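You operate a simulated robot arm through the tools that you are given. There is no shell and no other tool. Be economical: measure what you need, move in short steps, check, and stop when the job is done.

Carry out the task below with a simulated two-armed robot. There is one attempt and no reset: what you move stays moved.

JOB
Pick up the pack with a teal knob with one hand, pass it to the other hand and put it on the top shelf of the corner unit. Put the pink-band large vial from the worktop of the store rack on the top of the to wash shelf. Take the green-band small vial and put it on top of the white pack of sleeves on the top of the setting bench. Take the yellow-band medium vial from the white nest and put it in the tray with blue grips. Press the yellow plunger two times. Push the samples drawer shut. Open the check bench cupboard door, put the teal-band large vial from the shelf in the check bench cupboard on the top of the preparing bench and shut the door again. Any order will do. Set down upright: pack with a teal knob, pink-band large vial, teal-band large vial.

Only the result counts: the job must be done as asked and must still hold three seconds after the hand-in. Knocking over, shifting, dropping, spilling or breaking anything else fails it.

ROBOT AND FRAMES
Two 7-joint arms with two-finger grippers on one trunk, on a base that drives. Base frame: it is fixed to the floor where the robot stands at the start and does not move with it; the origin is under the middle of the robot, x ahead of it, y to its left, z up; the surface under the hand at the start is at about z = 88. Units: cm, degrees, N and s.
The left shoulder is at the start at [5, 19.1, 119.2], the right one opposite. With the tool pointing down near the work surface each hand reaches from about 20 to 74 cm from the robot's upright axis, wherever it stands, measured 20 degrees to its own side. Places, roughly: check bench cupboard door [-180, -250, 50]; green-band small vial (3x3x6 cm) [-440, -260, 80]; pack of sleeves [-600, -275, 100]; pack with a teal knob (9x14x13 cm) [60, -10, 90]; pink-band large vial (4x4x8 cm) [70, 10, 90]; samples drawer [-50, -240, 70]; teal-band large vial (4x4x8 cm) [-160, -260, 50]; top of the preparing bench [-340, -260, 90]; top of the to wash shelf (14x34 cm) [-320, -104, 64]; top shelf of the corner unit [80, -220, 160]; tray with blue grips (30x16x5 cm) [80, -240, 90]; yellow plunger [-90, -260, 100]; yellow-band medium vial (3x3x7 cm) [-350, -260, 90]. Payload 2.69 kg a hand.
Tool frame (each hand has its own): the origin (TCP) lies between the finger pads and is the grasp point; the fingertips stand 2 cm ahead of it; z points along the fingers, y is the line along which they close. Largest opening 10 cm; the body of the gripper starts 6.3 cm behind the TCP.
Orientation is told as [roll, pitch, yaw] about the base's x, y, z axes, in that order, counted from this pose: with the fingers straight down and closing along the base's y, the tool's x points along the base's -x, its y along +y and its z along -z.

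CONTROLS
- The arms move only by the tool jog_arm. It takes "left_increments", "right_increments" or both (then of equal length, played together; a hand with none holds still); each is a list of rows, each an object (a shift or turn left out is 0, a gripper value left out holds the last) with "linear": the shift along the base's x, y, z in cm, a list of three; "rotation": the turn, a rotation vector about the base's x, y, z in degrees, a list of three; "fingers": the gripper command, from -1 (fully open) to 1 (shut), values between in proportion. In form: [{"linear": [x, y, z], "rotation": [rx, ry, rz], "fingers": fingers}, ...]. A call has 1 to 20 rows; each row shifts and turns the commanded pose from where the row before left it. A row lasts 0.2 s, in which the tool goes at most 5 cm and 8.6 degrees; a call with a longer step from one row to the next is refused whole, and so is a gripper value outside its range. Where a pose cannot be reached the arm comes as near as it can. A force on the tool above 40 N (or 10 N above the force at the start of the call, whichever is more), or a blocked arm, ends the call early, and 0.2 s more pass. Each finger travels about 15.3 cm/s and halts on what it meets, pressing with about 40 N; the grip force reading is that of the motor and also rises with nothing between the fingers. The clock runs only during rows and for 0.2 s after the last one: add rows that do not move to give the fingers time. The reply holds the time, the measured pose of the TCP, the force on the tool along the base axes, the opening and the grip force, in the units named above and with some noise, with the torque about the TCP (base axes, N m) and any sound that the robot's microphone picked up.
- Cameras (640 x 400 px; columns grow to the right, rows downward): "scene" is now at [12.88, -0.73, 137.19]; the picture's right is [-0.07, -1.00, 0.00], its down [-0.48, 0.03, -0.88] and it looks along [0.87, -0.06, -0.48] (base axes); focal length 293 px, centre (320, 200). "left" rides on the left gripper at [7, 1.9, -9.9] in its tool frame; the picture's right is [-0.26, 0.97, 0.00], its down [-0.75, -0.20, -0.63] and it looks along [-0.61, -0.16, 0.78] (tool axes); focal length 230 px, centre (320, 200). "right" rides on the right gripper at [7, -1.9, -9.9] in its tool frame; the picture's right is [0.26, 0.97, 0.00], its down [-0.75, 0.20, -0.63] and it looks along [-0.61, 0.16, 0.78] (tool axes); focal length 230 px, centre (320, 200). There is no depth. A picture from a camera that has moved, and an enlarged one, comes with that camera's place and axes in the base frame and with its lens.
- get_image(camera): a new picture of that camera. No time passes.
- raise_lower(by): slides the trunk up (or, below 0, down) by that many cm; the arms and the scene camera ride with it, the base frame stays. It gives what a move gives, with no picture.
- steer(legs): drives the robot by 1 to 6 legs, each [ahead, left, turn to the left] in cm, cm and degrees, along the robot's own axes; the way and the turn of a leg run together, so that a leg with both is an arc; at most 150 cm and 180 degrees a leg. The arms and the cameras ride along, it lands a little off, and it stops where it bumps. It gives what a move gives.
- turn_head(pan, tilt): turns the head with the scene camera to pan (to the left, within 80 degrees either way) and tilt (down, from -29 to 69), counted from straight ahead of the robot. It gives what a move gives.
- enlarge(camera, box): a new picture of the part [left, top, right, bottom] of that camera's present view, enlarged. No time passes.
- job_done(): hands the job in; it is judged then, once.

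Work in short steps. Places have to be worked out from the pictures, the camera data and where the tool is seen: move nearer, look again, correct. Check each grasp and each placing, and mend what went wrong. You have 217 turns and 212 pictures in all, those below and enlarged ones among them. Open the grippers and draw the arms clear of the work before you hand the job in, unless the task says otherwise; then end with one line.

The tools are called by a JSON object that holds its "api" and its "payload". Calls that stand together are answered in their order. jog_arm: Moves the arms, as the interface text tells. Its arguments: {"type":"object","properties":{"left_increments":{"type":"array","items":{"type":"object","properties":{"linear":{"type":"array","items":{"type":"number"}},"rotation":{"type":"array","items":{"type":"number"}},"fingers":{"type":"number"}}}},"right_increments":{"type":"array","items":{"type":"object","properties":{"linear":{"type":"array","items":{"type":"number"}},"rotation":{"type":"array","items":{"type":"number"}},"fingers":{"type":"number"}}}}},"required":[]} The other tools are called the same way: raise_lower (by) slides the trunk up or down; steer (legs) drives the base; turn_head (pan, tilt) turns the head that bears the scene camera; get_image (camera) takes a picture; enlarge (camera, box) takes an enlarged picture of a part of a camera's view; job_done () hands the job in.

At the start:

```text
time_s: 0.0
left_tool_pos: [48.49, 16.83, 118.23]
left_ee_rot: [0.0, 0.0, 0.0]
left_contact_force: [0.5, -0.1, -0.4]
left_ft_torque: [0.0, -0.04, -0.03]
left_grip_width: 10.02
left_finger_force: 0.0
right_tool_pos: [42.08, -14.62, 120.01]
right_ee_rot: [0.0, 0.0, -0.1]
right_contact_force: [0.4, 0.5, -0.4]
right_ft_torque: [-0.01, -0.02, -0.04]
right_grip_width: 10.04
right_finger_force: 0.0
trunk travel left (down, up): [-25.0, 7.3]
robot x, y, heading: [0.25, -0.4, 0.1]
head pan, tilt: [-3.9, 28.9]
```

scene: 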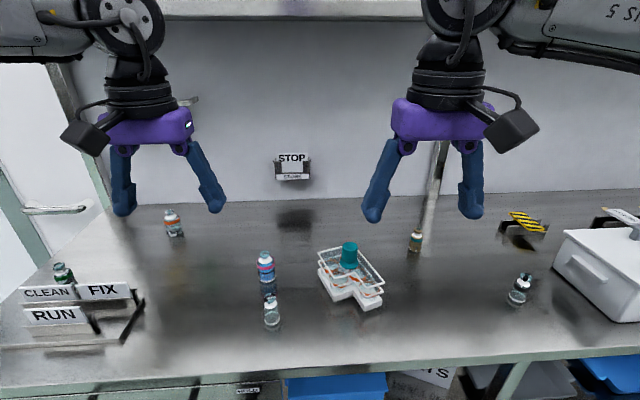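
right: 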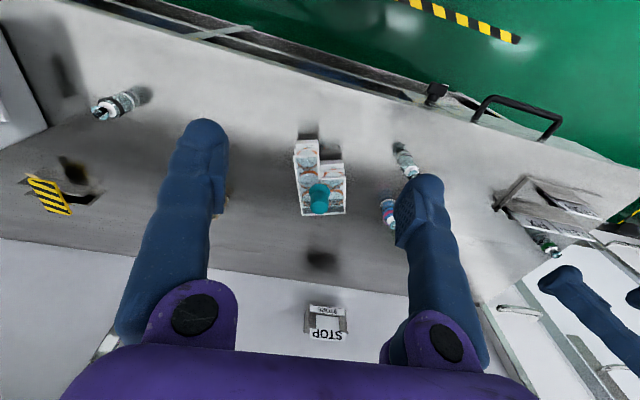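
left: 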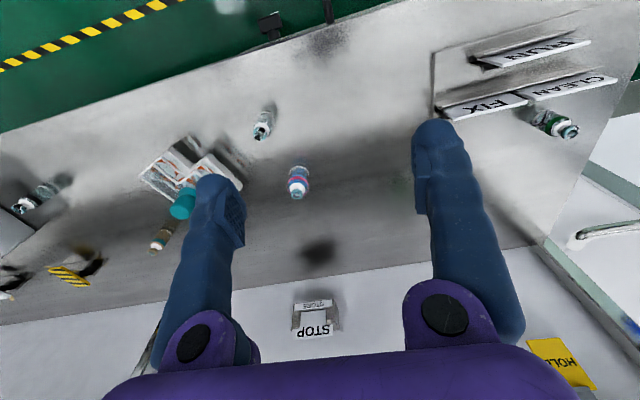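

I start by looking closely at the pack and the vials on the worktop.

{"api": "enlarge", "payload": {"camera": "scene", "box": [220, 200, 440, 340]}}

{"api": "enlarge", "payload": {"camera": "right", "box": [220, 90, 480, 250]}}

```text
2.86 times, centred on (330, 270) of scene
camera zoom: at [12.88, -0.73, 137.19], right [-0.07, -1.0, 0.0], down [-0.48, 0.03, -0.88], along [0.87, -0.06, -0.48], focal length 838 px, centre (291, 0)
```

zoom: 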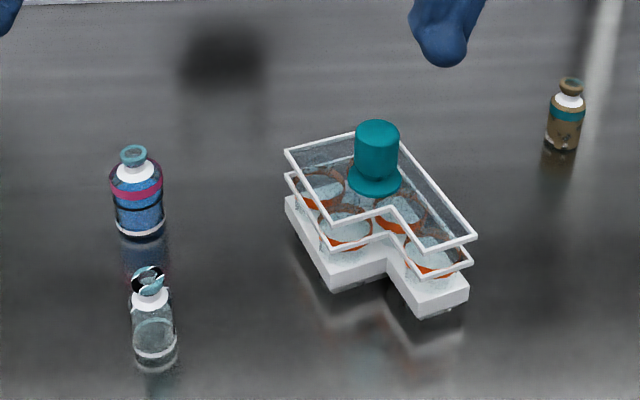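

```text
2.46 times, centred on (350, 170) of right
camera zoom: at [35.07, -16.57, 129.88], right [-0.26, 0.97, 0.0], down [0.75, 0.2, 0.63], along [0.61, 0.16, -0.78], focal length 566 px, centre (246, 274)
```

zoom: 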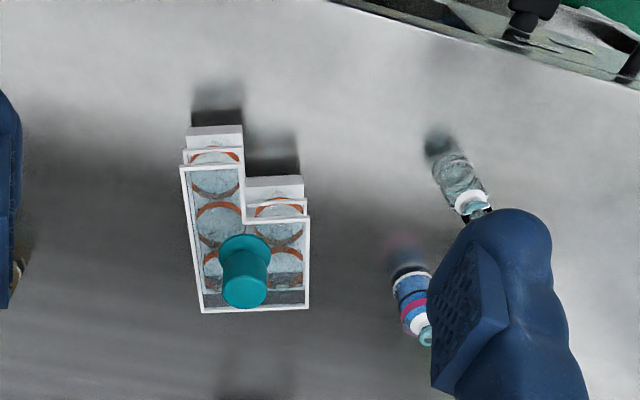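

The knob is at about [59.2,-10.2], top about z 101, with the pack yawed about 18°. I will shift the base to the right so the left hand can reach the knob easily, then look at the room.

{"api": "steer", "payload": {"legs": [[0, -10, 0]]}}

{"api": "turn_head", "payload": {"pan": -75, "tilt": 15}}

{"api": "get_image", "payload": {"camera": "scene"}}

```text
time_s: 1.5
left_tool_pos: [48.51, 7.18, 118.21]
left_ee_rot: [0.0, 0.0, -0.1]
left_contact_force: [-0.6, 0.2, -0.8]
left_ft_torque: [0.03, 0.0, -0.03]
left_grip_width: 9.99
left_finger_force: 0.0
right_tool_pos: [42.12, -24.45, 119.95]
right_ee_rot: [0.0, 0.1, 0.0]
right_contact_force: [0.5, -0.6, 0.7]
right_ft_torque: [0.01, 0.03, 0.02]
right_grip_width: 10.01
right_finger_force: 0.0
trunk travel left (down, up): [-25.0, 7.3]
robot x, y, heading: [0.09, -9.81, -0.4]
head pan, tilt: [-3.9, 28.9]
```

```text
time_s: 3.0
left_tool_pos: [48.59, 7.06, 118.15]
left_ee_rot: [0.0, 0.0, 0.0]
left_contact_force: [-0.7, 0.7, -0.2]
left_ft_torque: [0.03, 0.05, -0.01]
left_grip_width: 10.02
left_finger_force: 0.0
right_tool_pos: [42.06, -24.52, 120.06]
right_ee_rot: [0.1, 0.0, -0.2]
right_contact_force: [0.0, 0.0, -0.6]
right_ft_torque: [0.02, -0.01, -0.03]
right_grip_width: 10.0
right_finger_force: 0.1
trunk travel left (down, up): [-25.0, 7.3]
robot x, y, heading: [-0.05, -9.63, -0.1]
head pan, tilt: [-75.0, 15.0]
```

```text
206 pictures are left
camera scene: at [6.22, -18.92, 139.43], right [-0.97, -0.26, 0.0], down [-0.07, 0.25, -0.97], along [0.25, -0.93, -0.26], focal length 293 px, centre (320, 200)
```

scene: 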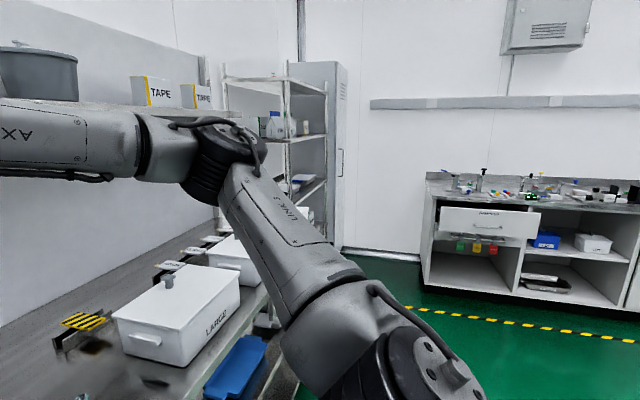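

Now I swing the left hand over the knob with yaw -90, so that it closes along x. The right hand moves out of the way meanwhile.

{"api": "jog_arm", "payload": {"left_increments": [{"linear": [0.97, -1.57, -0.3], "rotation": [0, 0, -8.18]}, {"linear": [0.97, -1.57, -0.3], "rotation": [0, 0, -8.18]}, {"linear": [0.97, -1.57, -0.3], "rotation": [0, 0, -8.18]}, {"linear": [0.97, -1.57, -0.3], "rotation": [0, 0, -8.18]}, {"linear": [0.97, -1.57, -0.3], "rotation": [0, 0, -8.18]}, {"linear": [0.97, -1.57, -0.3], "rotation": [0, 0, -8.18]}, {"linear": [0.97, -1.57, -0.3], "rotation": [0, 0, -8.18]}, {"linear": [0.97, -1.57, -0.3], "rotation": [0, 0, -8.18]}, {"linear": [0.97, -1.57, -0.3], "rotation": [0, 0, -8.18]}, {"linear": [0.97, -1.57, -0.3], "rotation": [0, 0, -8.18]}, {"linear": [0.97, -1.57, -0.3], "rotation": [0, 0, -8.18]}], "right_increments": [{"linear": [-1, -1, 0]}, {"linear": [-1, -1, 0]}, {"linear": [-1, -1, 0]}, {"linear": [-1, -1, 0]}, {"linear": [-1, -1, 0]}, {"linear": [-1, -1, 0]}, {"linear": [-1, -1, 0]}, {"linear": [-1, -1, 0]}, {"linear": [0, 0, 0]}, {"linear": [0, 0, 0]}, {"linear": [0, 0, 0]}]}}

{"api": "turn_head", "payload": {"pan": 0, "tilt": 33}}

{"api": "get_image", "payload": {"camera": "scene"}}

{"api": "get_image", "payload": {"camera": "left"}}

```text
time_s: 5.3
left_tool_pos: [54.42, -2.43, 116.24]
left_ee_rot: [-0.1, 0.1, -49.1]
left_contact_force: [-0.5, 0.6, -1.1]
left_ft_torque: [0.01, 0.0, 0.01]
left_grip_width: 10.01
left_finger_force: 0.1
left hand out of reach, approached as far as the arm can: row 7, 8, 9, 10, 11
right_tool_pos: [33.87, -32.41, 120.09]
right_ee_rot: [-0.1, 0.0, -0.3]
right_contact_force: [-0.1, 0.6, -0.8]
right_ft_torque: [-0.04, 0.01, 0.03]
right_grip_width: 10.02
right_finger_force: 0.1
trunk travel left (down, up): [-25.0, 7.3]
robot x, y, heading: [0.16, -10.01, -0.1]
head pan, tilt: [-75.0, 15.0]
```

```text
time_s: 6.8
left_tool_pos: [54.42, -2.44, 116.35]
left_ee_rot: [0.1, 0.0, -49.0]
left_contact_force: [0.0, -0.5, -0.7]
left_ft_torque: [-0.04, -0.03, 0.01]
left_grip_width: 10.0
left_finger_force: 0.0
right_tool_pos: [34.02, -32.35, 119.99]
right_ee_rot: [0.1, 0.0, -0.1]
right_contact_force: [-0.5, -0.6, 0.8]
right_ft_torque: [0.03, 0.0, -0.02]
right_grip_width: 10.01
right_finger_force: 0.1
trunk travel left (down, up): [-25.0, 7.3]
robot x, y, heading: [-0.13, -10.17, -0.1]
head pan, tilt: [0.0, 33.0]
```

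```text
205 pictures are left
camera scene: at [12.71, -9.91, 136.54], right [0.0, -1.0, 0.0], down [-0.54, 0.0, -0.84], along [0.84, 0.0, -0.54], focal length 293 px, centre (320, 200)
```

scene: 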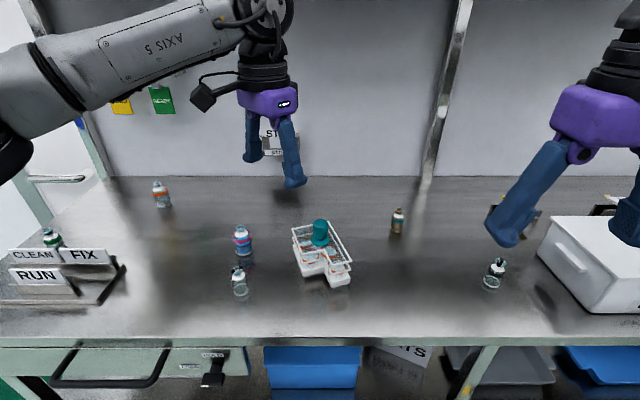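

```text
204 pictures are left
camera left: at [51.2, 4.1, 126.16], right [0.9, 0.44, 0.0], down [0.34, -0.7, 0.63], along [0.28, -0.57, -0.78], focal length 230 px, centre (320, 200)
```

left: 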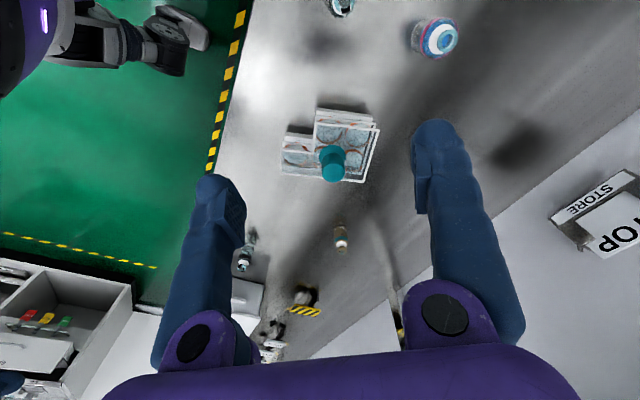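

Yaw -49 is the limit here, so the left hand will grip at yaw -45 and the right will later come in pointing forward-left. A small move now tests where the commanded pose starts from.

{"api": "jog_arm", "payload": {"left_increments": [{"linear": [1, -1.5, 0], "rotation": [0, 0, 4]}, {"linear": [0, 0, 0]}]}}

```text
time_s: 7.4
left_tool_pos: [55.55, -3.92, 116.43]
left_ee_rot: [0.0, 0.1, -45.1]
left_contact_force: [-0.3, -0.3, 0.1]
left_ft_torque: [-0.02, -0.01, -0.01]
left_grip_width: 10.0
left_finger_force: 0.2
right_tool_pos: [33.87, -32.25, 120.14]
right_ee_rot: [0.0, 0.0, 0.0]
right_contact_force: [-0.4, 0.4, 0.4]
right_ft_torque: [-0.05, -0.01, -0.01]
right_grip_width: 10.02
right_finger_force: 0.0
trunk travel left (down, up): [-25.0, 7.3]
robot x, y, heading: [-0.17, -9.87, -0.0]
head pan, tilt: [0.0, 33.0]
```

It starts from the actual pose. I go over the knob at z 110.

{"api": "jog_arm", "payload": {"left_increments": [{"linear": [1.2, -2.1, -2.1]}, {"linear": [1.2, -2.1, -2.1]}, {"linear": [1.25, -2.1, -2.2]}, {"linear": [0, 0, 0]}]}}

{"api": "get_image", "payload": {"camera": "left"}}

{"api": "enlarge", "payload": {"camera": "scene", "box": [220, 100, 420, 300]}}

```text
time_s: 8.4
left_tool_pos: [57.88, -8.31, 112.32]
left_ee_rot: [0.0, 0.1, -45.1]
left_contact_force: [-0.4, -0.4, 0.0]
left_ft_torque: [-0.02, 0.01, -0.01]
left_grip_width: 10.02
left_finger_force: 0.1
left hand out of reach, approached as far as the arm can: row 3
right_tool_pos: [33.83, -32.45, 120.05]
right_ee_rot: [0.0, 0.0, -0.2]
right_contact_force: [-0.4, 0.1, -0.7]
right_ft_torque: [0.02, 0.01, 0.0]
right_grip_width: 10.0
right_finger_force: 0.0
trunk travel left (down, up): [-25.0, 7.3]
robot x, y, heading: [0.08, -9.8, -0.1]
head pan, tilt: [0.0, 33.0]
```

```text
203 pictures are left
camera left: at [54.22, -1.87, 122.22], right [0.87, 0.5, 0.0], down [0.39, -0.67, 0.63], along [0.31, -0.55, -0.78], focal length 230 px, centre (320, 200)
```

left: 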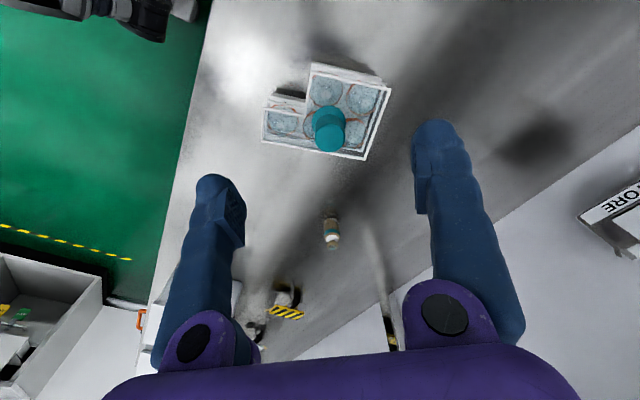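

```text
2.00 times, centred on (320, 200) of scene
camera zoom: at [12.72, -9.93, 136.54], right [0.0, -1.0, 0.0], down [-0.54, 0.0, -0.84], along [0.84, 0.0, -0.54], focal length 586 px, centre (320, 200)
```

zoom: 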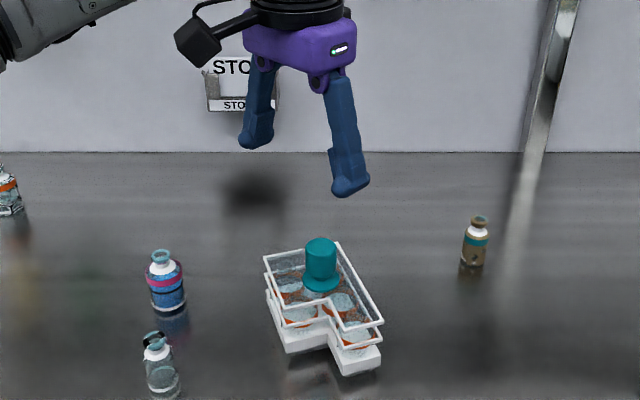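

The left arm is at its limit here, so I shift the base another 12 cm to the right, then move the hand back over the knob.

{"api": "steer", "payload": {"legs": [[0, -12, 0]]}}

{"api": "jog_arm", "payload": {"left_increments": [{"linear": [0.3, 2.5, 0]}, {"linear": [0.3, 2.5, 0]}, {"linear": [0.3, 2.5, -0.5]}, {"linear": [0.4, 2.5, -0.5]}, {"linear": [0, 0, 0]}]}}

{"api": "get_image", "payload": {"camera": "left"}}

{"api": "enlarge", "payload": {"camera": "scene", "box": [220, 100, 420, 300]}}

```text
time_s: 10.2
left_tool_pos: [57.98, -20.74, 112.38]
left_ee_rot: [-0.1, 0.0, -45.1]
left_contact_force: [-0.6, -0.3, 0.3]
left_ft_torque: [-0.03, 0.01, -0.01]
left_grip_width: 10.01
left_finger_force: 0.0
right_tool_pos: [33.96, -44.86, 120.09]
right_ee_rot: [0.0, 0.0, -0.1]
right_contact_force: [-0.1, 0.6, -0.4]
right_ft_torque: [0.01, 0.0, 0.0]
right_grip_width: 10.0
right_finger_force: 0.1
trunk travel left (down, up): [-25.0, 7.3]
robot x, y, heading: [0.05, -22.36, -0.0]
head pan, tilt: [0.0, 33.0]
```

```text
time_s: 11.4
left_tool_pos: [58.19, -18.65, 112.34]
left_ee_rot: [-0.2, 0.0, -44.8]
left_contact_force: [0.5, -0.3, 0.1]
left_ft_torque: [-0.02, 0.0, 0.01]
left_grip_width: 9.99
left_finger_force: 0.1
left hand out of reach, approached as far as the arm can: row 1, 2, 3, 4
right_tool_pos: [33.87, -44.84, 120.01]
right_ee_rot: [0.0, 0.0, -0.2]
right_contact_force: [-0.2, 0.3, 0.1]
right_ft_torque: [0.0, 0.01, 0.0]
right_grip_width: 10.03
right_finger_force: 0.1
trunk travel left (down, up): [-25.0, 7.3]
robot x, y, heading: [0.3, -22.05, 0.3]
head pan, tilt: [0.0, 33.0]
```

```text
201 pictures are left
camera left: at [54.39, -12.35, 122.14], right [0.86, 0.5, 0.0], down [0.39, -0.67, 0.63], along [0.32, -0.55, -0.78], focal length 230 px, centre (320, 200)
```

left: 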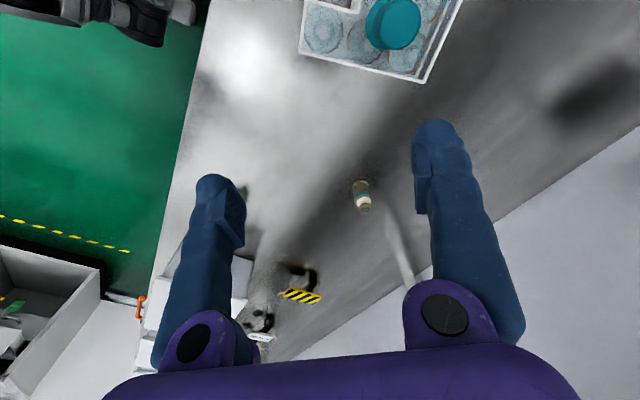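

```text
2.00 times, centred on (320, 200) of scene
camera zoom: at [12.7, -22.32, 136.54], right [0.0, -1.0, 0.0], down [-0.54, 0.0, -0.84], along [0.84, 0.0, -0.54], focal length 586 px, centre (320, 200)
```

zoom: 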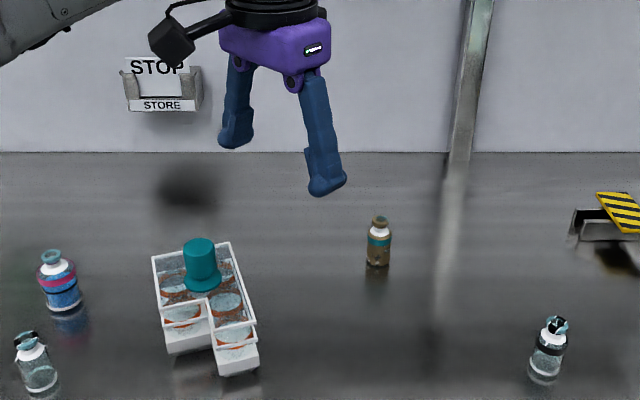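

The joint limit couples yaw and reach. I ease the yaw to about -33 and move over the knob.

{"api": "jog_arm", "payload": {"left_increments": [{"linear": [0, 1, 0], "rotation": [0, 0, 6]}, {"linear": [0, 1, 0], "rotation": [0, 0, 6]}, {"linear": [0.3, 2.1, 0]}, {"linear": [0.3, 2.1, 0]}, {"linear": [0.2, 2.2, 0]}, {"linear": [0, 0, 0]}]}}

```text
time_s: 12.8
left_tool_pos: [58.88, -10.19, 112.21]
left_ee_rot: [0.0, 0.0, -33.1]
left_contact_force: [0.2, -0.7, -0.1]
left_ft_torque: [0.04, -0.02, 0.0]
left_grip_width: 10.0
left_finger_force: 0.1
right_tool_pos: [33.83, -44.86, 120.05]
right_ee_rot: [0.0, 0.0, -0.2]
right_contact_force: [-0.2, 0.1, 0.7]
right_ft_torque: [0.0, -0.01, -0.03]
right_grip_width: 10.01
right_finger_force: 0.0
trunk travel left (down, up): [-25.0, 7.3]
robot x, y, heading: [-0.21, -22.29, -0.2]
head pan, tilt: [0.0, 33.0]
```

Reached with yaw -33. I check the alignment with the knob from the left and scene cameras.

{"api": "get_image", "payload": {"camera": "left"}}

{"api": "enlarge", "payload": {"camera": "scene", "box": [160, 100, 360, 300]}}

```text
199 pictures are left
camera left: at [53.98, -4.86, 122.04], right [0.74, 0.67, 0.0], down [0.52, -0.58, 0.63], along [0.42, -0.47, -0.78], focal length 230 px, centre (320, 200)
```

left: 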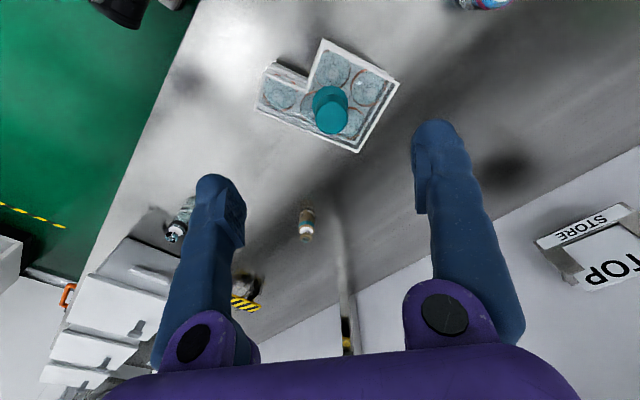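

```text
2.00 times, centred on (260, 200) of scene
camera zoom: at [12.7, -22.38, 136.54], right [0.0, -1.0, 0.0], down [-0.54, 0.0, -0.84], along [0.84, 0.0, -0.54], focal length 586 px, centre (440, 200)
```

zoom: 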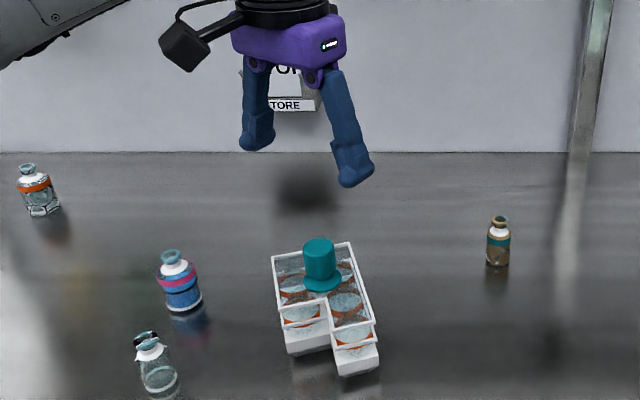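

The knob centre is at about [59.7,-10.1], top at 101. I correct and descend to TCP z 99.8.

{"api": "jog_arm", "payload": {"left_increments": [{"linear": [0.8, 0.1, -2]}, {"linear": [0, 0, -3]}, {"linear": [0, 0, -3]}, {"linear": [0, 0, -2.4]}, {"linear": [0, 0, -2]}, {"linear": [0, 0, 0]}]}}

{"api": "get_image", "payload": {"camera": "left"}}

{"api": "enlarge", "payload": {"camera": "scene", "box": [200, 140, 340, 280]}}

```text
time_s: 14.2
left_tool_pos: [59.56, -10.24, 99.65]
left_ee_rot: [-0.1, 0.0, -33.1]
left_contact_force: [-0.2, 0.4, 0.3]
left_ft_torque: [-0.03, -0.01, 0.02]
left_grip_width: 9.99
left_finger_force: 0.1
right_tool_pos: [33.9, -44.9, 120.08]
right_ee_rot: [0.1, 0.0, -0.1]
right_contact_force: [0.4, 0.0, 0.6]
right_ft_torque: [0.01, 0.0, 0.0]
right_grip_width: 10.02
right_finger_force: 0.1
trunk travel left (down, up): [-25.0, 7.3]
robot x, y, heading: [-0.15, -22.24, 0.0]
head pan, tilt: [0.0, 33.0]
```

```text
197 pictures are left
camera left: at [54.64, -4.82, 109.51], right [0.74, 0.67, 0.0], down [0.52, -0.58, 0.63], along [0.42, -0.47, -0.78], focal length 230 px, centre (320, 200)
```

left: 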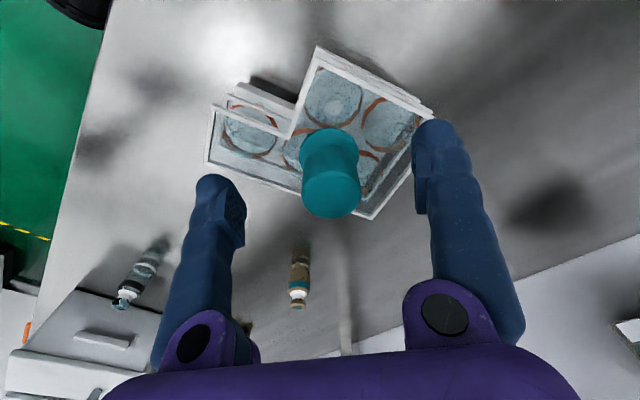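

```text
2.86 times, centred on (270, 210) of scene
camera zoom: at [12.69, -22.34, 136.54], right [0.0, -1.0, 0.0], down [-0.54, 0.0, -0.84], along [0.84, 0.0, -0.54], focal length 838 px, centre (463, 171)
```

zoom: 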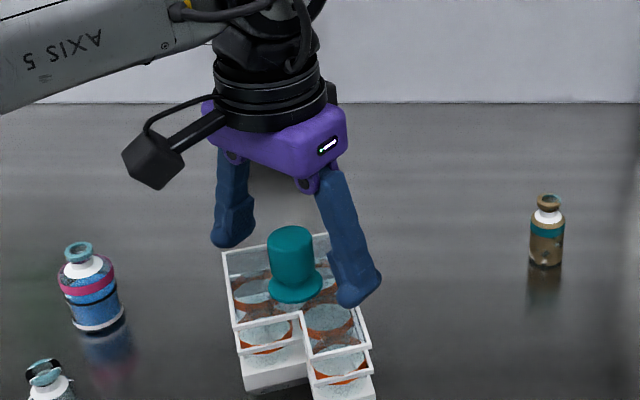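

The knob sits between the fingers. I close the left gripper.

{"api": "jog_arm", "payload": {"left_increments": [{"fingers": 0.2}, {"fingers": 0.6}, {"fingers": 1}, {"fingers": 1}, {"fingers": 1}]}}

{"api": "get_image", "payload": {"camera": "left"}}

{"api": "enlarge", "payload": {"camera": "scene", "box": [200, 140, 340, 280]}}

```text
time_s: 15.4
left_tool_pos: [59.52, -10.2, 99.63]
left_ee_rot: [-0.1, 0.0, -33.1]
left_contact_force: [-0.5, 0.0, -0.1]
left_ft_torque: [0.04, -0.06, 0.03]
left_grip_width: 3.02
left_finger_force: 39.7
right_tool_pos: [33.91, -44.88, 120.19]
right_ee_rot: [0.0, 0.0, -0.1]
right_contact_force: [0.0, -0.6, -0.2]
right_ft_torque: [0.03, 0.0, -0.04]
right_grip_width: 10.0
right_finger_force: 0.0
trunk travel left (down, up): [-25.0, 7.3]
robot x, y, heading: [-0.05, -22.96, -0.0]
head pan, tilt: [0.0, 33.0]
```

```text
195 pictures are left
camera left: at [54.65, -4.81, 109.53], right [0.74, 0.67, 0.0], down [0.52, -0.58, 0.63], along [0.42, -0.47, -0.78], focal length 230 px, centre (320, 200)
```

left: 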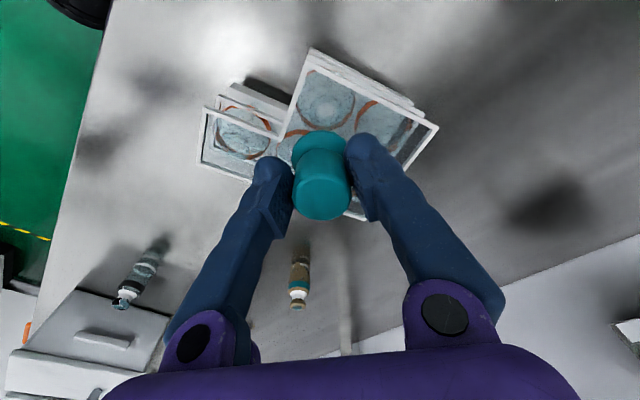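

```text
2.86 times, centred on (270, 210) of scene
camera zoom: at [12.71, -22.32, 136.54], right [0.0, -1.0, 0.0], down [-0.54, 0.0, -0.84], along [0.84, 0.0, -0.54], focal length 838 px, centre (463, 171)
```

zoom: 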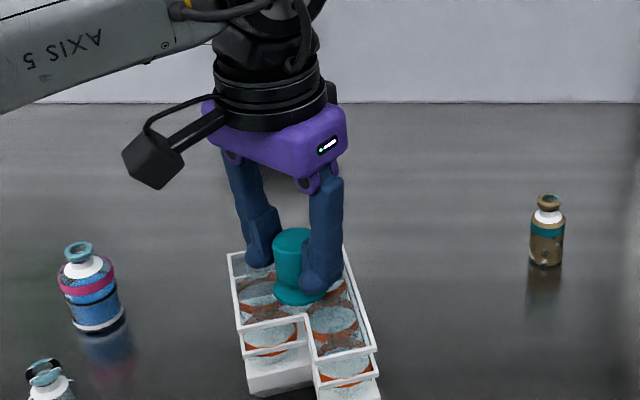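

Grip holds at width 3.0. I lift 6 cm and check.

{"api": "jog_arm", "payload": {"left_increments": [{"linear": [0, 0, 0.7]}, {"linear": [0, 0, 1.3]}, {"linear": [0, 0, 2]}, {"linear": [0, 0, 2]}, {"linear": [0, 0, 0]}]}}

{"api": "enlarge", "payload": {"camera": "scene", "box": [200, 120, 340, 260]}}

```text
time_s: 16.6
left_tool_pos: [59.63, -10.38, 105.52]
left_ee_rot: [0.1, 0.1, -33.1]
left_contact_force: [0.0, 0.1, 0.0]
left_ft_torque: [0.0, -0.02, -0.02]
left_grip_width: 0.02
left_finger_force: 28.9
right_tool_pos: [33.93, -44.86, 120.09]
right_ee_rot: [0.1, 0.1, -0.1]
right_contact_force: [0.1, 0.4, -0.4]
right_ft_torque: [0.01, 0.02, 0.03]
right_grip_width: 10.0
right_finger_force: 0.0
trunk travel left (down, up): [-25.0, 7.3]
robot x, y, heading: [0.38, -22.41, 0.3]
head pan, tilt: [0.0, 33.0]
```

```text
2.86 times, centred on (270, 190) of scene
camera zoom: at [12.71, -22.32, 136.54], right [0.0, -1.0, 0.0], down [-0.54, 0.0, -0.84], along [0.84, 0.0, -0.54], focal length 838 px, centre (463, 229)
```

zoom: 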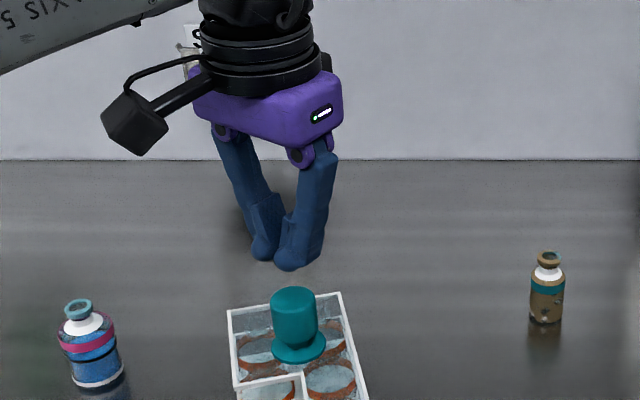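

The grip slipped off, but the pack stands unharmed. I look from the left camera to triangulate the knob precisely.

{"api": "enlarge", "payload": {"camera": "left", "box": [200, 80, 440, 240]}}

{"api": "enlarge", "payload": {"camera": "scene", "box": [220, 180, 320, 250]}}

```text
2.50 times, centred on (320, 160) of left
camera zoom: at [54.69, -5.0, 115.49], right [0.74, 0.67, 0.0], down [0.52, -0.58, 0.63], along [0.42, -0.47, -0.78], focal length 575 px, centre (320, 300)
```

zoom: 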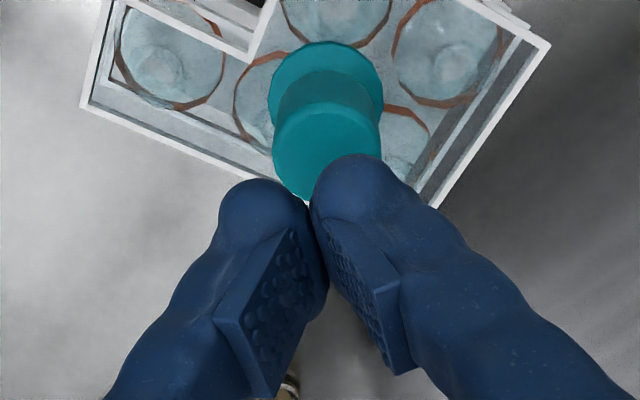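

```text
5.71 times, centred on (270, 215) of scene
camera zoom: at [12.71, -22.32, 136.54], right [0.0, -1.0, 0.0], down [-0.54, 0.0, -0.84], along [0.84, 0.0, -0.54], focal length 1675 px, centre (606, 114)
```

zoom: 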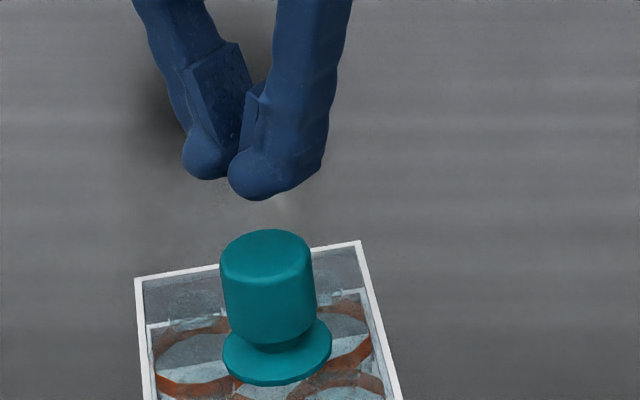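

The knob top is at about z 100.6 and its centre at [59.4,-9.9]; the last grip was about 0.5 cm off and shallow. I open, re-centre and go down to TCP 98.8.

{"api": "jog_arm", "payload": {"left_increments": [{"linear": [-0.2, 0.5, 0], "fingers": 0}, {"fingers": -0.4}, {"linear": [0, 0, -2.5]}, {"linear": [0, 0, -2.5]}, {"linear": [0, 0, -1.2]}, {"linear": [0, 0, -0.5]}, {"linear": [0, 0, 0]}]}}

{"api": "enlarge", "payload": {"camera": "left", "box": [200, 80, 440, 240]}}

{"api": "enlarge", "payload": {"camera": "scene", "box": [220, 180, 320, 250]}}

```text
time_s: 18.2
left_tool_pos: [59.55, -9.56, 98.91]
left_ee_rot: [0.0, -0.1, -33.2]
left_contact_force: [0.1, 0.8, 1.0]
left_ft_torque: [0.03, 0.02, -0.02]
left_grip_width: 6.99
left_finger_force: 0.0
right_tool_pos: [33.84, -44.73, 120.13]
right_ee_rot: [0.1, 0.1, -0.1]
right_contact_force: [0.4, 0.5, 0.0]
right_ft_torque: [0.0, 0.0, 0.0]
right_grip_width: 9.99
right_finger_force: 0.0
trunk travel left (down, up): [-25.0, 7.3]
robot x, y, heading: [-0.14, -22.37, 0.2]
head pan, tilt: [0.0, 33.0]
```

```text
2.50 times, centred on (320, 160) of left
camera zoom: at [54.54, -4.28, 108.87], right [0.74, 0.67, 0.0], down [0.52, -0.58, 0.63], along [0.42, -0.47, -0.78], focal length 575 px, centre (320, 300)
```

zoom: 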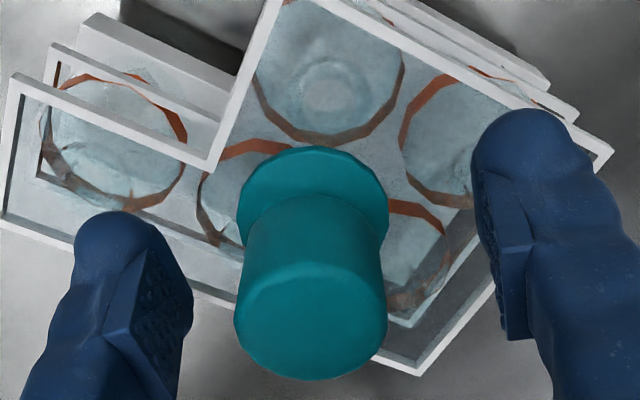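

```text
5.71 times, centred on (270, 215) of scene
camera zoom: at [12.7, -22.33, 136.54], right [0.0, -1.0, 0.0], down [-0.54, 0.0, -0.84], along [0.84, 0.0, -0.54], focal length 1675 px, centre (606, 114)
```

zoom: 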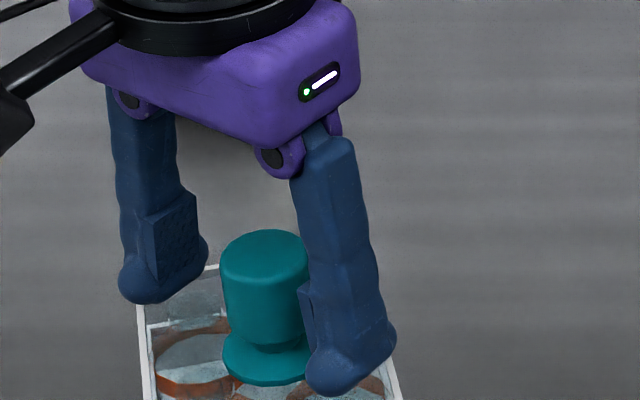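

Now pads are level with the knob's middle and it is centred. I close and lift slowly.

{"api": "jog_arm", "payload": {"left_increments": [{"linear": [0, -0.3, -0.2], "fingers": 0.2}, {"fingers": 0.6}, {"fingers": 1}, {"fingers": 1}, {"linear": [0, 0, 0.3]}, {"linear": [0, 0, 0.4]}, {"linear": [0, 0, 0.5]}, {"linear": [0, 0, 0.8]}, {"linear": [0, 0, 0]}]}}

{"api": "enlarge", "payload": {"camera": "scene", "box": [200, 160, 340, 260]}}

```text
time_s: 20.2
left_tool_pos: [59.51, -9.9, 100.96]
left_ee_rot: [0.0, 0.0, -33.1]
left_contact_force: [-0.2, 0.5, -2.6]
left_ft_torque: [0.03, 0.0, 0.0]
left_grip_width: 3.0
left_finger_force: 40.0
right_tool_pos: [33.97, -44.72, 120.09]
right_ee_rot: [0.0, 0.0, 0.0]
right_contact_force: [0.9, 1.1, 0.8]
right_ft_torque: [0.0, -0.01, -0.01]
right_grip_width: 9.99
right_finger_force: 0.0
trunk travel left (down, up): [-25.0, 7.3]
robot x, y, heading: [0.17, -22.29, 0.2]
head pan, tilt: [0.0, 33.0]
```

```text
4.00 times, centred on (270, 210) of scene
camera zoom: at [12.73, -22.32, 136.53], right [0.0, -1.0, 0.0], down [-0.54, 0.0, -0.84], along [0.84, 0.0, -0.54], focal length 1173 px, centre (520, 160)
```

zoom: 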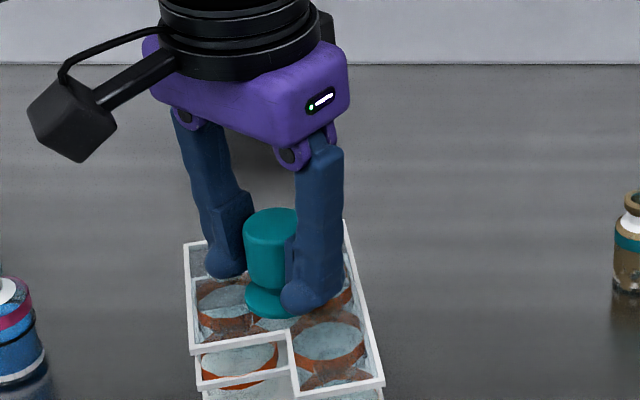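

The pack is lifted (about 2.6 N). I raise it and draw it back toward the robot for the handover.

{"api": "jog_arm", "payload": {"left_increments": [{"linear": [0, 0, 1]}, {"linear": [0, 0, 1.5]}, {"linear": [0, 0, 1.5]}, {"linear": [-1, -0.2, 1.5]}, {"linear": [-1.3, -0.5, 1.5]}, {"linear": [-1.3, -0.5, 1.5]}, {"linear": [-1.3, -0.5, 1.5]}, {"linear": [-1.3, -0.5, 1]}, {"linear": [-1.3, -0.5, 1]}, {"linear": [-1.3, -0.5, 0.5]}, {"linear": [-0.7, -0.3, 0]}, {"linear": [0, 0, 0]}]}}

{"api": "get_image", "payload": {"camera": "scene"}}

```text
time_s: 22.8
left_tool_pos: [49.84, -13.53, 113.41]
left_ee_rot: [0.0, 0.0, -33.1]
left_contact_force: [0.2, 0.6, -1.8]
left_ft_torque: [-0.05, 0.01, -0.02]
left_grip_width: 2.97
left_finger_force: 40.4
right_tool_pos: [33.96, -44.82, 120.08]
right_ee_rot: [0.0, 0.1, -0.1]
right_contact_force: [-0.3, 1.1, 0.5]
right_ft_torque: [-0.03, -0.03, 0.03]
right_grip_width: 9.98
right_finger_force: 0.0
trunk travel left (down, up): [-25.0, 7.3]
robot x, y, heading: [-0.21, -22.55, -0.1]
head pan, tilt: [0.0, 33.0]
```

```text
187 pictures are left
camera scene: at [12.72, -22.33, 136.54], right [0.0, -1.0, 0.0], down [-0.54, 0.0, -0.84], along [0.84, 0.0, -0.54], focal length 293 px, centre (320, 200)
```

scene: 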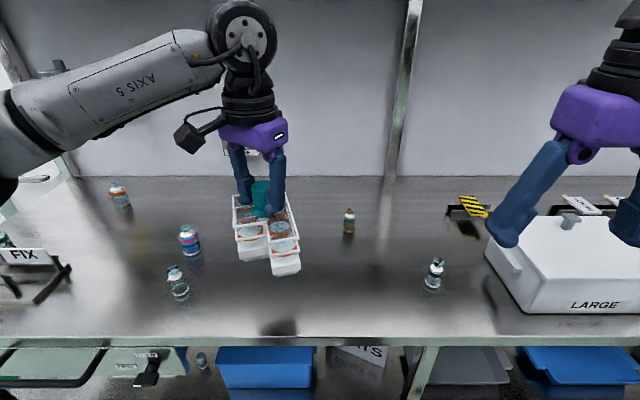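

For the handover the right hand must point along (0.51,0.79,-0.34), so that its fingers straddle the left finger. First I pitch the right hand up, moving it forward.

{"api": "jog_arm", "payload": {"right_increments": [{"linear": [1.2, 0, 0.3], "rotation": [0, -8.5, 0], "fingers": -1}, {"linear": [1.2, 0, 0.3], "rotation": [0, -8.5, 0]}, {"linear": [1.2, 0, 0.3], "rotation": [0, -8.5, 0]}, {"linear": [1.2, 0, 0.3], "rotation": [0, -8.5, 0]}, {"linear": [1.2, 0, 0.3], "rotation": [0, -8.5, 0]}, {"linear": [1.2, 0, 0.3], "rotation": [0, -8.5, 0]}, {"linear": [1.2, 0, 0.3], "rotation": [0, -8.5, 0]}, {"linear": [1.2, 0, 0.3], "rotation": [0, -8.5, 0]}, {"rotation": [0, -2, 0]}, {"linear": [0, 0, 0]}]}}

```text
time_s: 25.0
left_tool_pos: [49.88, -13.44, 113.37]
left_ee_rot: [0.0, 0.0, -33.1]
left_contact_force: [0.5, 0.3, -1.9]
left_ft_torque: [0.01, 0.01, -0.03]
left_grip_width: 2.98
left_finger_force: 40.1
right_tool_pos: [45.08, -44.52, 123.41]
right_ee_rot: [0.3, -70.1, -0.4]
right_contact_force: [-0.3, -0.1, 0.5]
right_ft_torque: [0.02, 0.01, 0.0]
right_grip_width: 9.96
right_finger_force: 0.1
right hand out of reach, approached as far as the arm can: row 8, 9
trunk travel left (down, up): [-25.0, 7.3]
robot x, y, heading: [-0.25, -21.92, -0.1]
head pan, tilt: [0.0, 33.0]
```

Pitch is reached. Now I yaw left 57° while moving to the pregrasp point about 20 cm back along the approach line.

{"api": "jog_arm", "payload": {"right_increments": [{"linear": [-0.78, 2.17, -0.46], "rotation": [0, 0, 8.14]}, {"linear": [-0.78, 2.17, -0.46], "rotation": [0, 0, 8.14]}, {"linear": [-0.78, 2.17, -0.46], "rotation": [0, 0, 8.14]}, {"linear": [-0.78, 2.17, -0.46], "rotation": [0, 0, 8.14]}, {"linear": [-0.78, 2.17, -0.46], "rotation": [0, 0, 8.14]}, {"linear": [-0.78, 2.17, -0.46], "rotation": [0, 0, 8.14]}, {"linear": [-0.78, 2.17, -0.46], "rotation": [0, 0, 8.14]}, {"linear": [0, 0, 0]}]}}

{"api": "get_image", "payload": {"camera": "scene"}}

{"api": "get_image", "payload": {"camera": "right"}}

```text
time_s: 26.8
left_tool_pos: [49.88, -13.46, 113.42]
left_ee_rot: [0.0, 0.1, -33.0]
left_contact_force: [0.5, -0.1, -2.7]
left_ft_torque: [-0.02, 0.01, 0.01]
left_grip_width: 2.98
left_finger_force: 40.1
right_tool_pos: [40.74, -29.16, 120.47]
right_ee_rot: [0.5, -70.0, 56.6]
right_contact_force: [0.0, -0.2, 0.5]
right_ft_torque: [0.03, 0.0, -0.01]
right_grip_width: 9.98
right_finger_force: 0.1
right hand out of reach, approached as far as the arm can: row 1, 2
trunk travel left (down, up): [-25.0, 7.3]
robot x, y, heading: [0.3, -22.06, -0.2]
head pan, tilt: [0.0, 33.0]
```

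```text
186 pictures are left
camera scene: at [12.7, -22.34, 136.54], right [0.0, -1.0, 0.0], down [-0.54, 0.0, -0.84], along [0.84, 0.0, -0.54], focal length 293 px, centre (320, 200)
```

scene: 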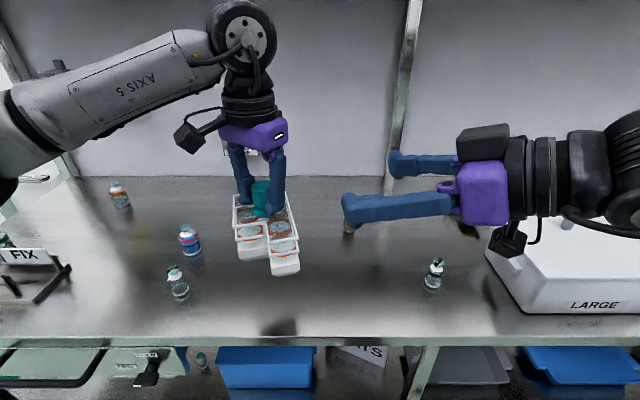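

```text
185 pictures are left
camera right: at [35.78, -40.03, 117.28], right [-0.86, 0.45, -0.24], down [-0.35, -0.17, 0.92], along [0.37, 0.87, 0.31], focal length 230 px, centre (320, 200)
```

right: 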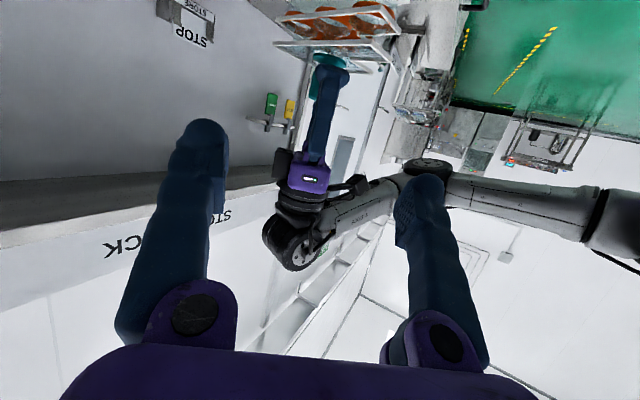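

The geometry is good. I correct the lateral offset and advance half of the way, with the opening at about 7 cm.

{"api": "jog_arm", "payload": {"right_increments": [{"linear": [-0.9, 0.5, -0.3], "fingers": -0.4}, {"linear": [1.03, 1.57, -0.68]}, {"linear": [1.03, 1.57, -0.68]}, {"linear": [1.03, 1.57, -0.68]}, {"linear": [1.03, 1.57, -0.68]}, {"linear": [1.03, 1.57, -0.68]}, {"linear": [0, 0, 0]}]}}

{"api": "enlarge", "payload": {"camera": "scene", "box": [200, 100, 400, 300]}}

{"api": "get_image", "payload": {"camera": "right"}}

{"api": "enlarge", "payload": {"camera": "left", "box": [160, 50, 480, 250]}}

```text
time_s: 28.4
left_tool_pos: [49.85, -13.66, 113.29]
left_ee_rot: [0.0, 0.0, -33.1]
left_contact_force: [-0.2, 0.3, -1.9]
left_ft_torque: [0.06, 0.0, 0.01]
left_grip_width: 2.99
left_finger_force: 39.8
right_tool_pos: [45.02, -20.87, 117.04]
right_ee_rot: [0.4, -70.1, 56.5]
right_contact_force: [0.5, -0.2, 0.9]
right_ft_torque: [0.04, -0.01, -0.01]
right_grip_width: 6.98
right_finger_force: 0.1
trunk travel left (down, up): [-25.0, 7.3]
robot x, y, heading: [0.09, -22.17, 0.0]
head pan, tilt: [0.0, 33.0]
```

```text
2.00 times, centred on (300, 200) of scene
camera zoom: at [12.7, -22.35, 136.54], right [0.0, -1.0, 0.0], down [-0.54, 0.0, -0.84], along [0.84, 0.0, -0.54], focal length 586 px, centre (360, 200)
```

zoom: 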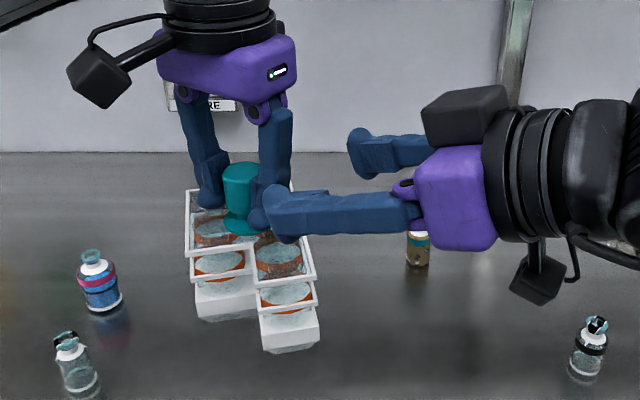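

```text
183 pictures are left
camera right: at [40.21, -31.8, 113.86], right [-0.86, 0.45, -0.24], down [-0.35, -0.17, 0.92], along [0.38, 0.87, 0.31], focal length 230 px, centre (320, 200)
```

right: 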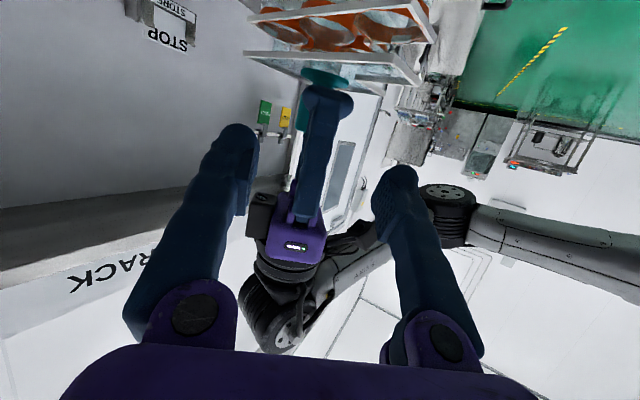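

```text
2.00 times, centred on (320, 150) of left
camera zoom: at [45.0, -8.09, 123.26], right [0.74, 0.67, 0.0], down [0.52, -0.58, 0.63], along [0.42, -0.47, -0.78], focal length 460 px, centre (320, 300)
```

zoom: 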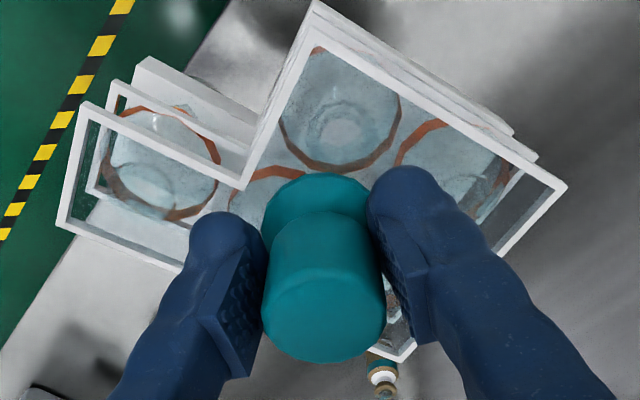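

The residual is small (about -0.3 in z). I advance the remaining 9.4 cm.

{"api": "jog_arm", "payload": {"right_increments": [{"linear": [0.97, 1.47, -0.7]}, {"linear": [0.97, 1.47, -0.7]}, {"linear": [0.97, 1.47, -0.7]}, {"linear": [0.97, 1.47, -0.7]}, {"linear": [0.97, 1.47, -0.65]}, {"linear": [0, 0, 0]}]}}

{"api": "enlarge", "payload": {"camera": "scene", "box": [200, 100, 400, 300]}}

{"api": "enlarge", "payload": {"camera": "left", "box": [160, 50, 480, 250]}}

```text
time_s: 29.8
left_tool_pos: [49.98, -13.5, 113.38]
left_ee_rot: [0.0, 0.0, -33.1]
left_contact_force: [0.8, 0.6, -1.8]
left_ft_torque: [-0.02, 0.03, 0.03]
left_grip_width: 2.95
left_finger_force: 40.3
right_tool_pos: [49.98, -13.55, 113.4]
right_ee_rot: [0.4, -69.9, 56.4]
right_contact_force: [1.2, 0.7, -0.5]
right_ft_torque: [0.01, 0.03, -0.02]
right_grip_width: 6.99
right_finger_force: 0.1
trunk travel left (down, up): [-25.0, 7.3]
robot x, y, heading: [-0.13, -22.21, -0.0]
head pan, tilt: [0.0, 33.0]
```

```text
2.00 times, centred on (300, 200) of scene
camera zoom: at [12.7, -22.36, 136.54], right [0.0, -1.0, 0.0], down [-0.54, 0.0, -0.84], along [0.84, 0.0, -0.54], focal length 586 px, centre (360, 200)
```

zoom: 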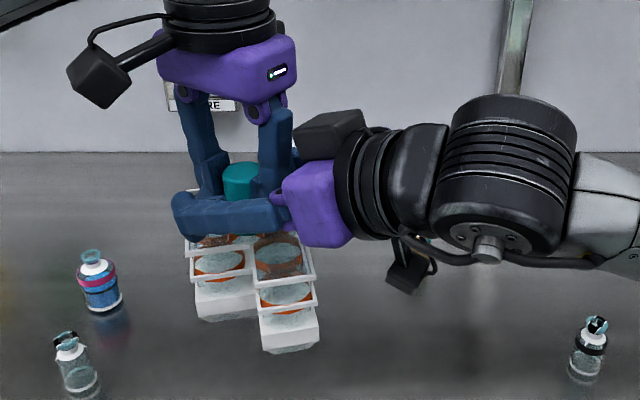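

```text
2.00 times, centred on (320, 150) of left
camera zoom: at [45.0, -8.09, 123.26], right [0.74, 0.67, 0.0], down [0.52, -0.58, 0.63], along [0.42, -0.47, -0.78], focal length 460 px, centre (320, 300)
```

zoom: 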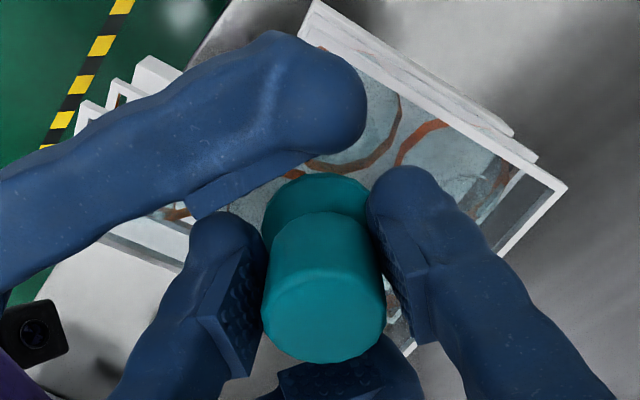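

The right TCP coincides with the knob centre and straddles the left finger. I close the right hand on the knob.

{"api": "jog_arm", "payload": {"right_increments": [{"fingers": 0}, {"fingers": 0.3}, {"fingers": 0.6}, {"fingers": 1}, {"fingers": 1}]}}

{"api": "enlarge", "payload": {"camera": "left", "box": [160, 50, 480, 250]}}

```text
time_s: 31.0
left_tool_pos: [49.72, -13.61, 113.41]
left_ee_rot: [-0.2, 0.1, -33.3]
left_contact_force: [-21.5, -1.2, 0.4]
left_ft_torque: [0.07, 0.43, -0.21]
left_grip_width: 2.97
left_finger_force: 40.6
right_tool_pos: [50.1, -13.77, 113.43]
right_ee_rot: [0.1, -70.0, 56.6]
right_contact_force: [21.6, 1.1, 0.0]
right_ft_torque: [-0.09, -0.47, 0.22]
right_grip_width: 2.62
right_finger_force: 39.9
trunk travel left (down, up): [-25.0, 7.3]
robot x, y, heading: [-0.28, -22.24, -0.0]
head pan, tilt: [0.0, 33.0]
```

```text
2.00 times, centred on (320, 150) of left
camera zoom: at [44.95, -8.11, 123.26], right [0.75, 0.67, 0.0], down [0.52, -0.58, 0.63], along [0.42, -0.47, -0.78], focal length 460 px, centre (320, 300)
```

zoom: 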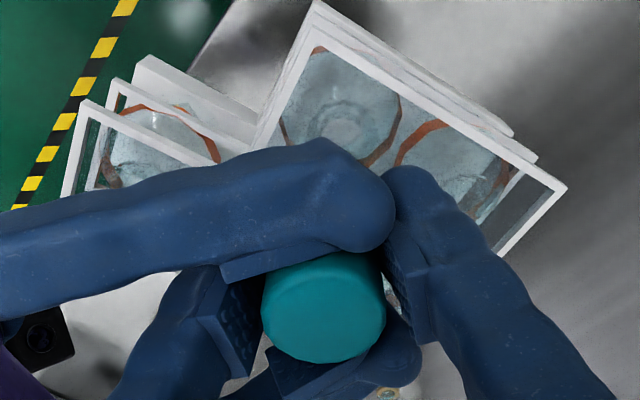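

The hands press against each other with 21 N laterally. I relieve that by shifting the right hand a little along +x, then look closely.

{"api": "jog_arm", "payload": {"right_increments": [{"linear": [0.25, -0.12, 0]}, {"linear": [0.1, 0, 0]}]}}

{"api": "enlarge", "payload": {"camera": "scene", "box": [240, 140, 340, 220]}}

{"api": "enlarge", "payload": {"camera": "right", "box": [180, 40, 460, 220]}}

```text
time_s: 31.6
left_tool_pos: [49.93, -13.43, 113.42]
left_ee_rot: [0.0, 0.0, -33.0]
left_contact_force: [-13.5, 2.7, -0.3]
left_ft_torque: [0.18, 0.48, -0.21]
left_grip_width: 2.97
left_finger_force: 40.3
right_tool_pos: [50.3, -13.59, 113.57]
right_ee_rot: [0.6, -70.1, 56.5]
right_contact_force: [13.3, -1.9, -0.3]
right_ft_torque: [-0.18, -0.49, 0.21]
right_grip_width: 2.61
right_finger_force: 39.6
trunk travel left (down, up): [-25.0, 7.3]
robot x, y, heading: [-0.0, -22.27, -0.0]
head pan, tilt: [0.0, 33.0]
```

```text
5.00 times, centred on (290, 180) of scene
camera zoom: at [12.72, -22.32, 136.54], right [0.0, -1.0, 0.0], down [-0.54, 0.0, -0.84], along [0.84, 0.0, -0.54], focal length 1466 px, centre (470, 300)
```

zoom: 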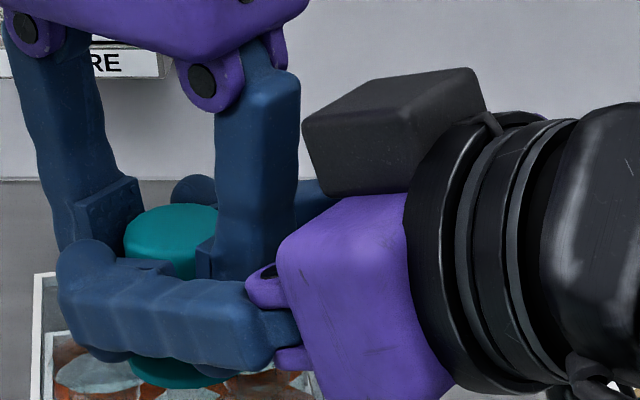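

```text
2.22 times, centred on (320, 130) of right
camera zoom: at [45.43, -24.5, 110.28], right [-0.86, 0.45, -0.24], down [-0.35, -0.17, 0.92], along [0.38, 0.87, 0.31], focal length 511 px, centre (320, 356)
```

zoom: 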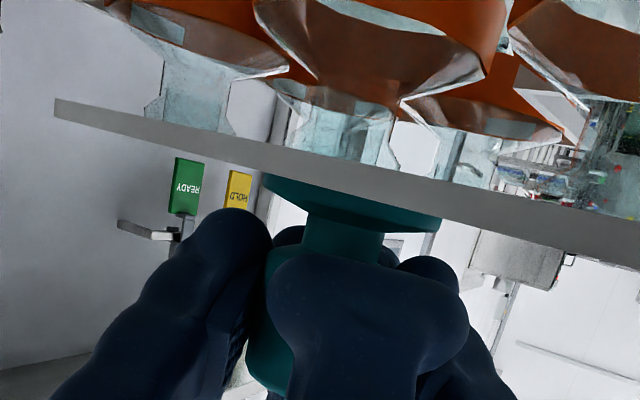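

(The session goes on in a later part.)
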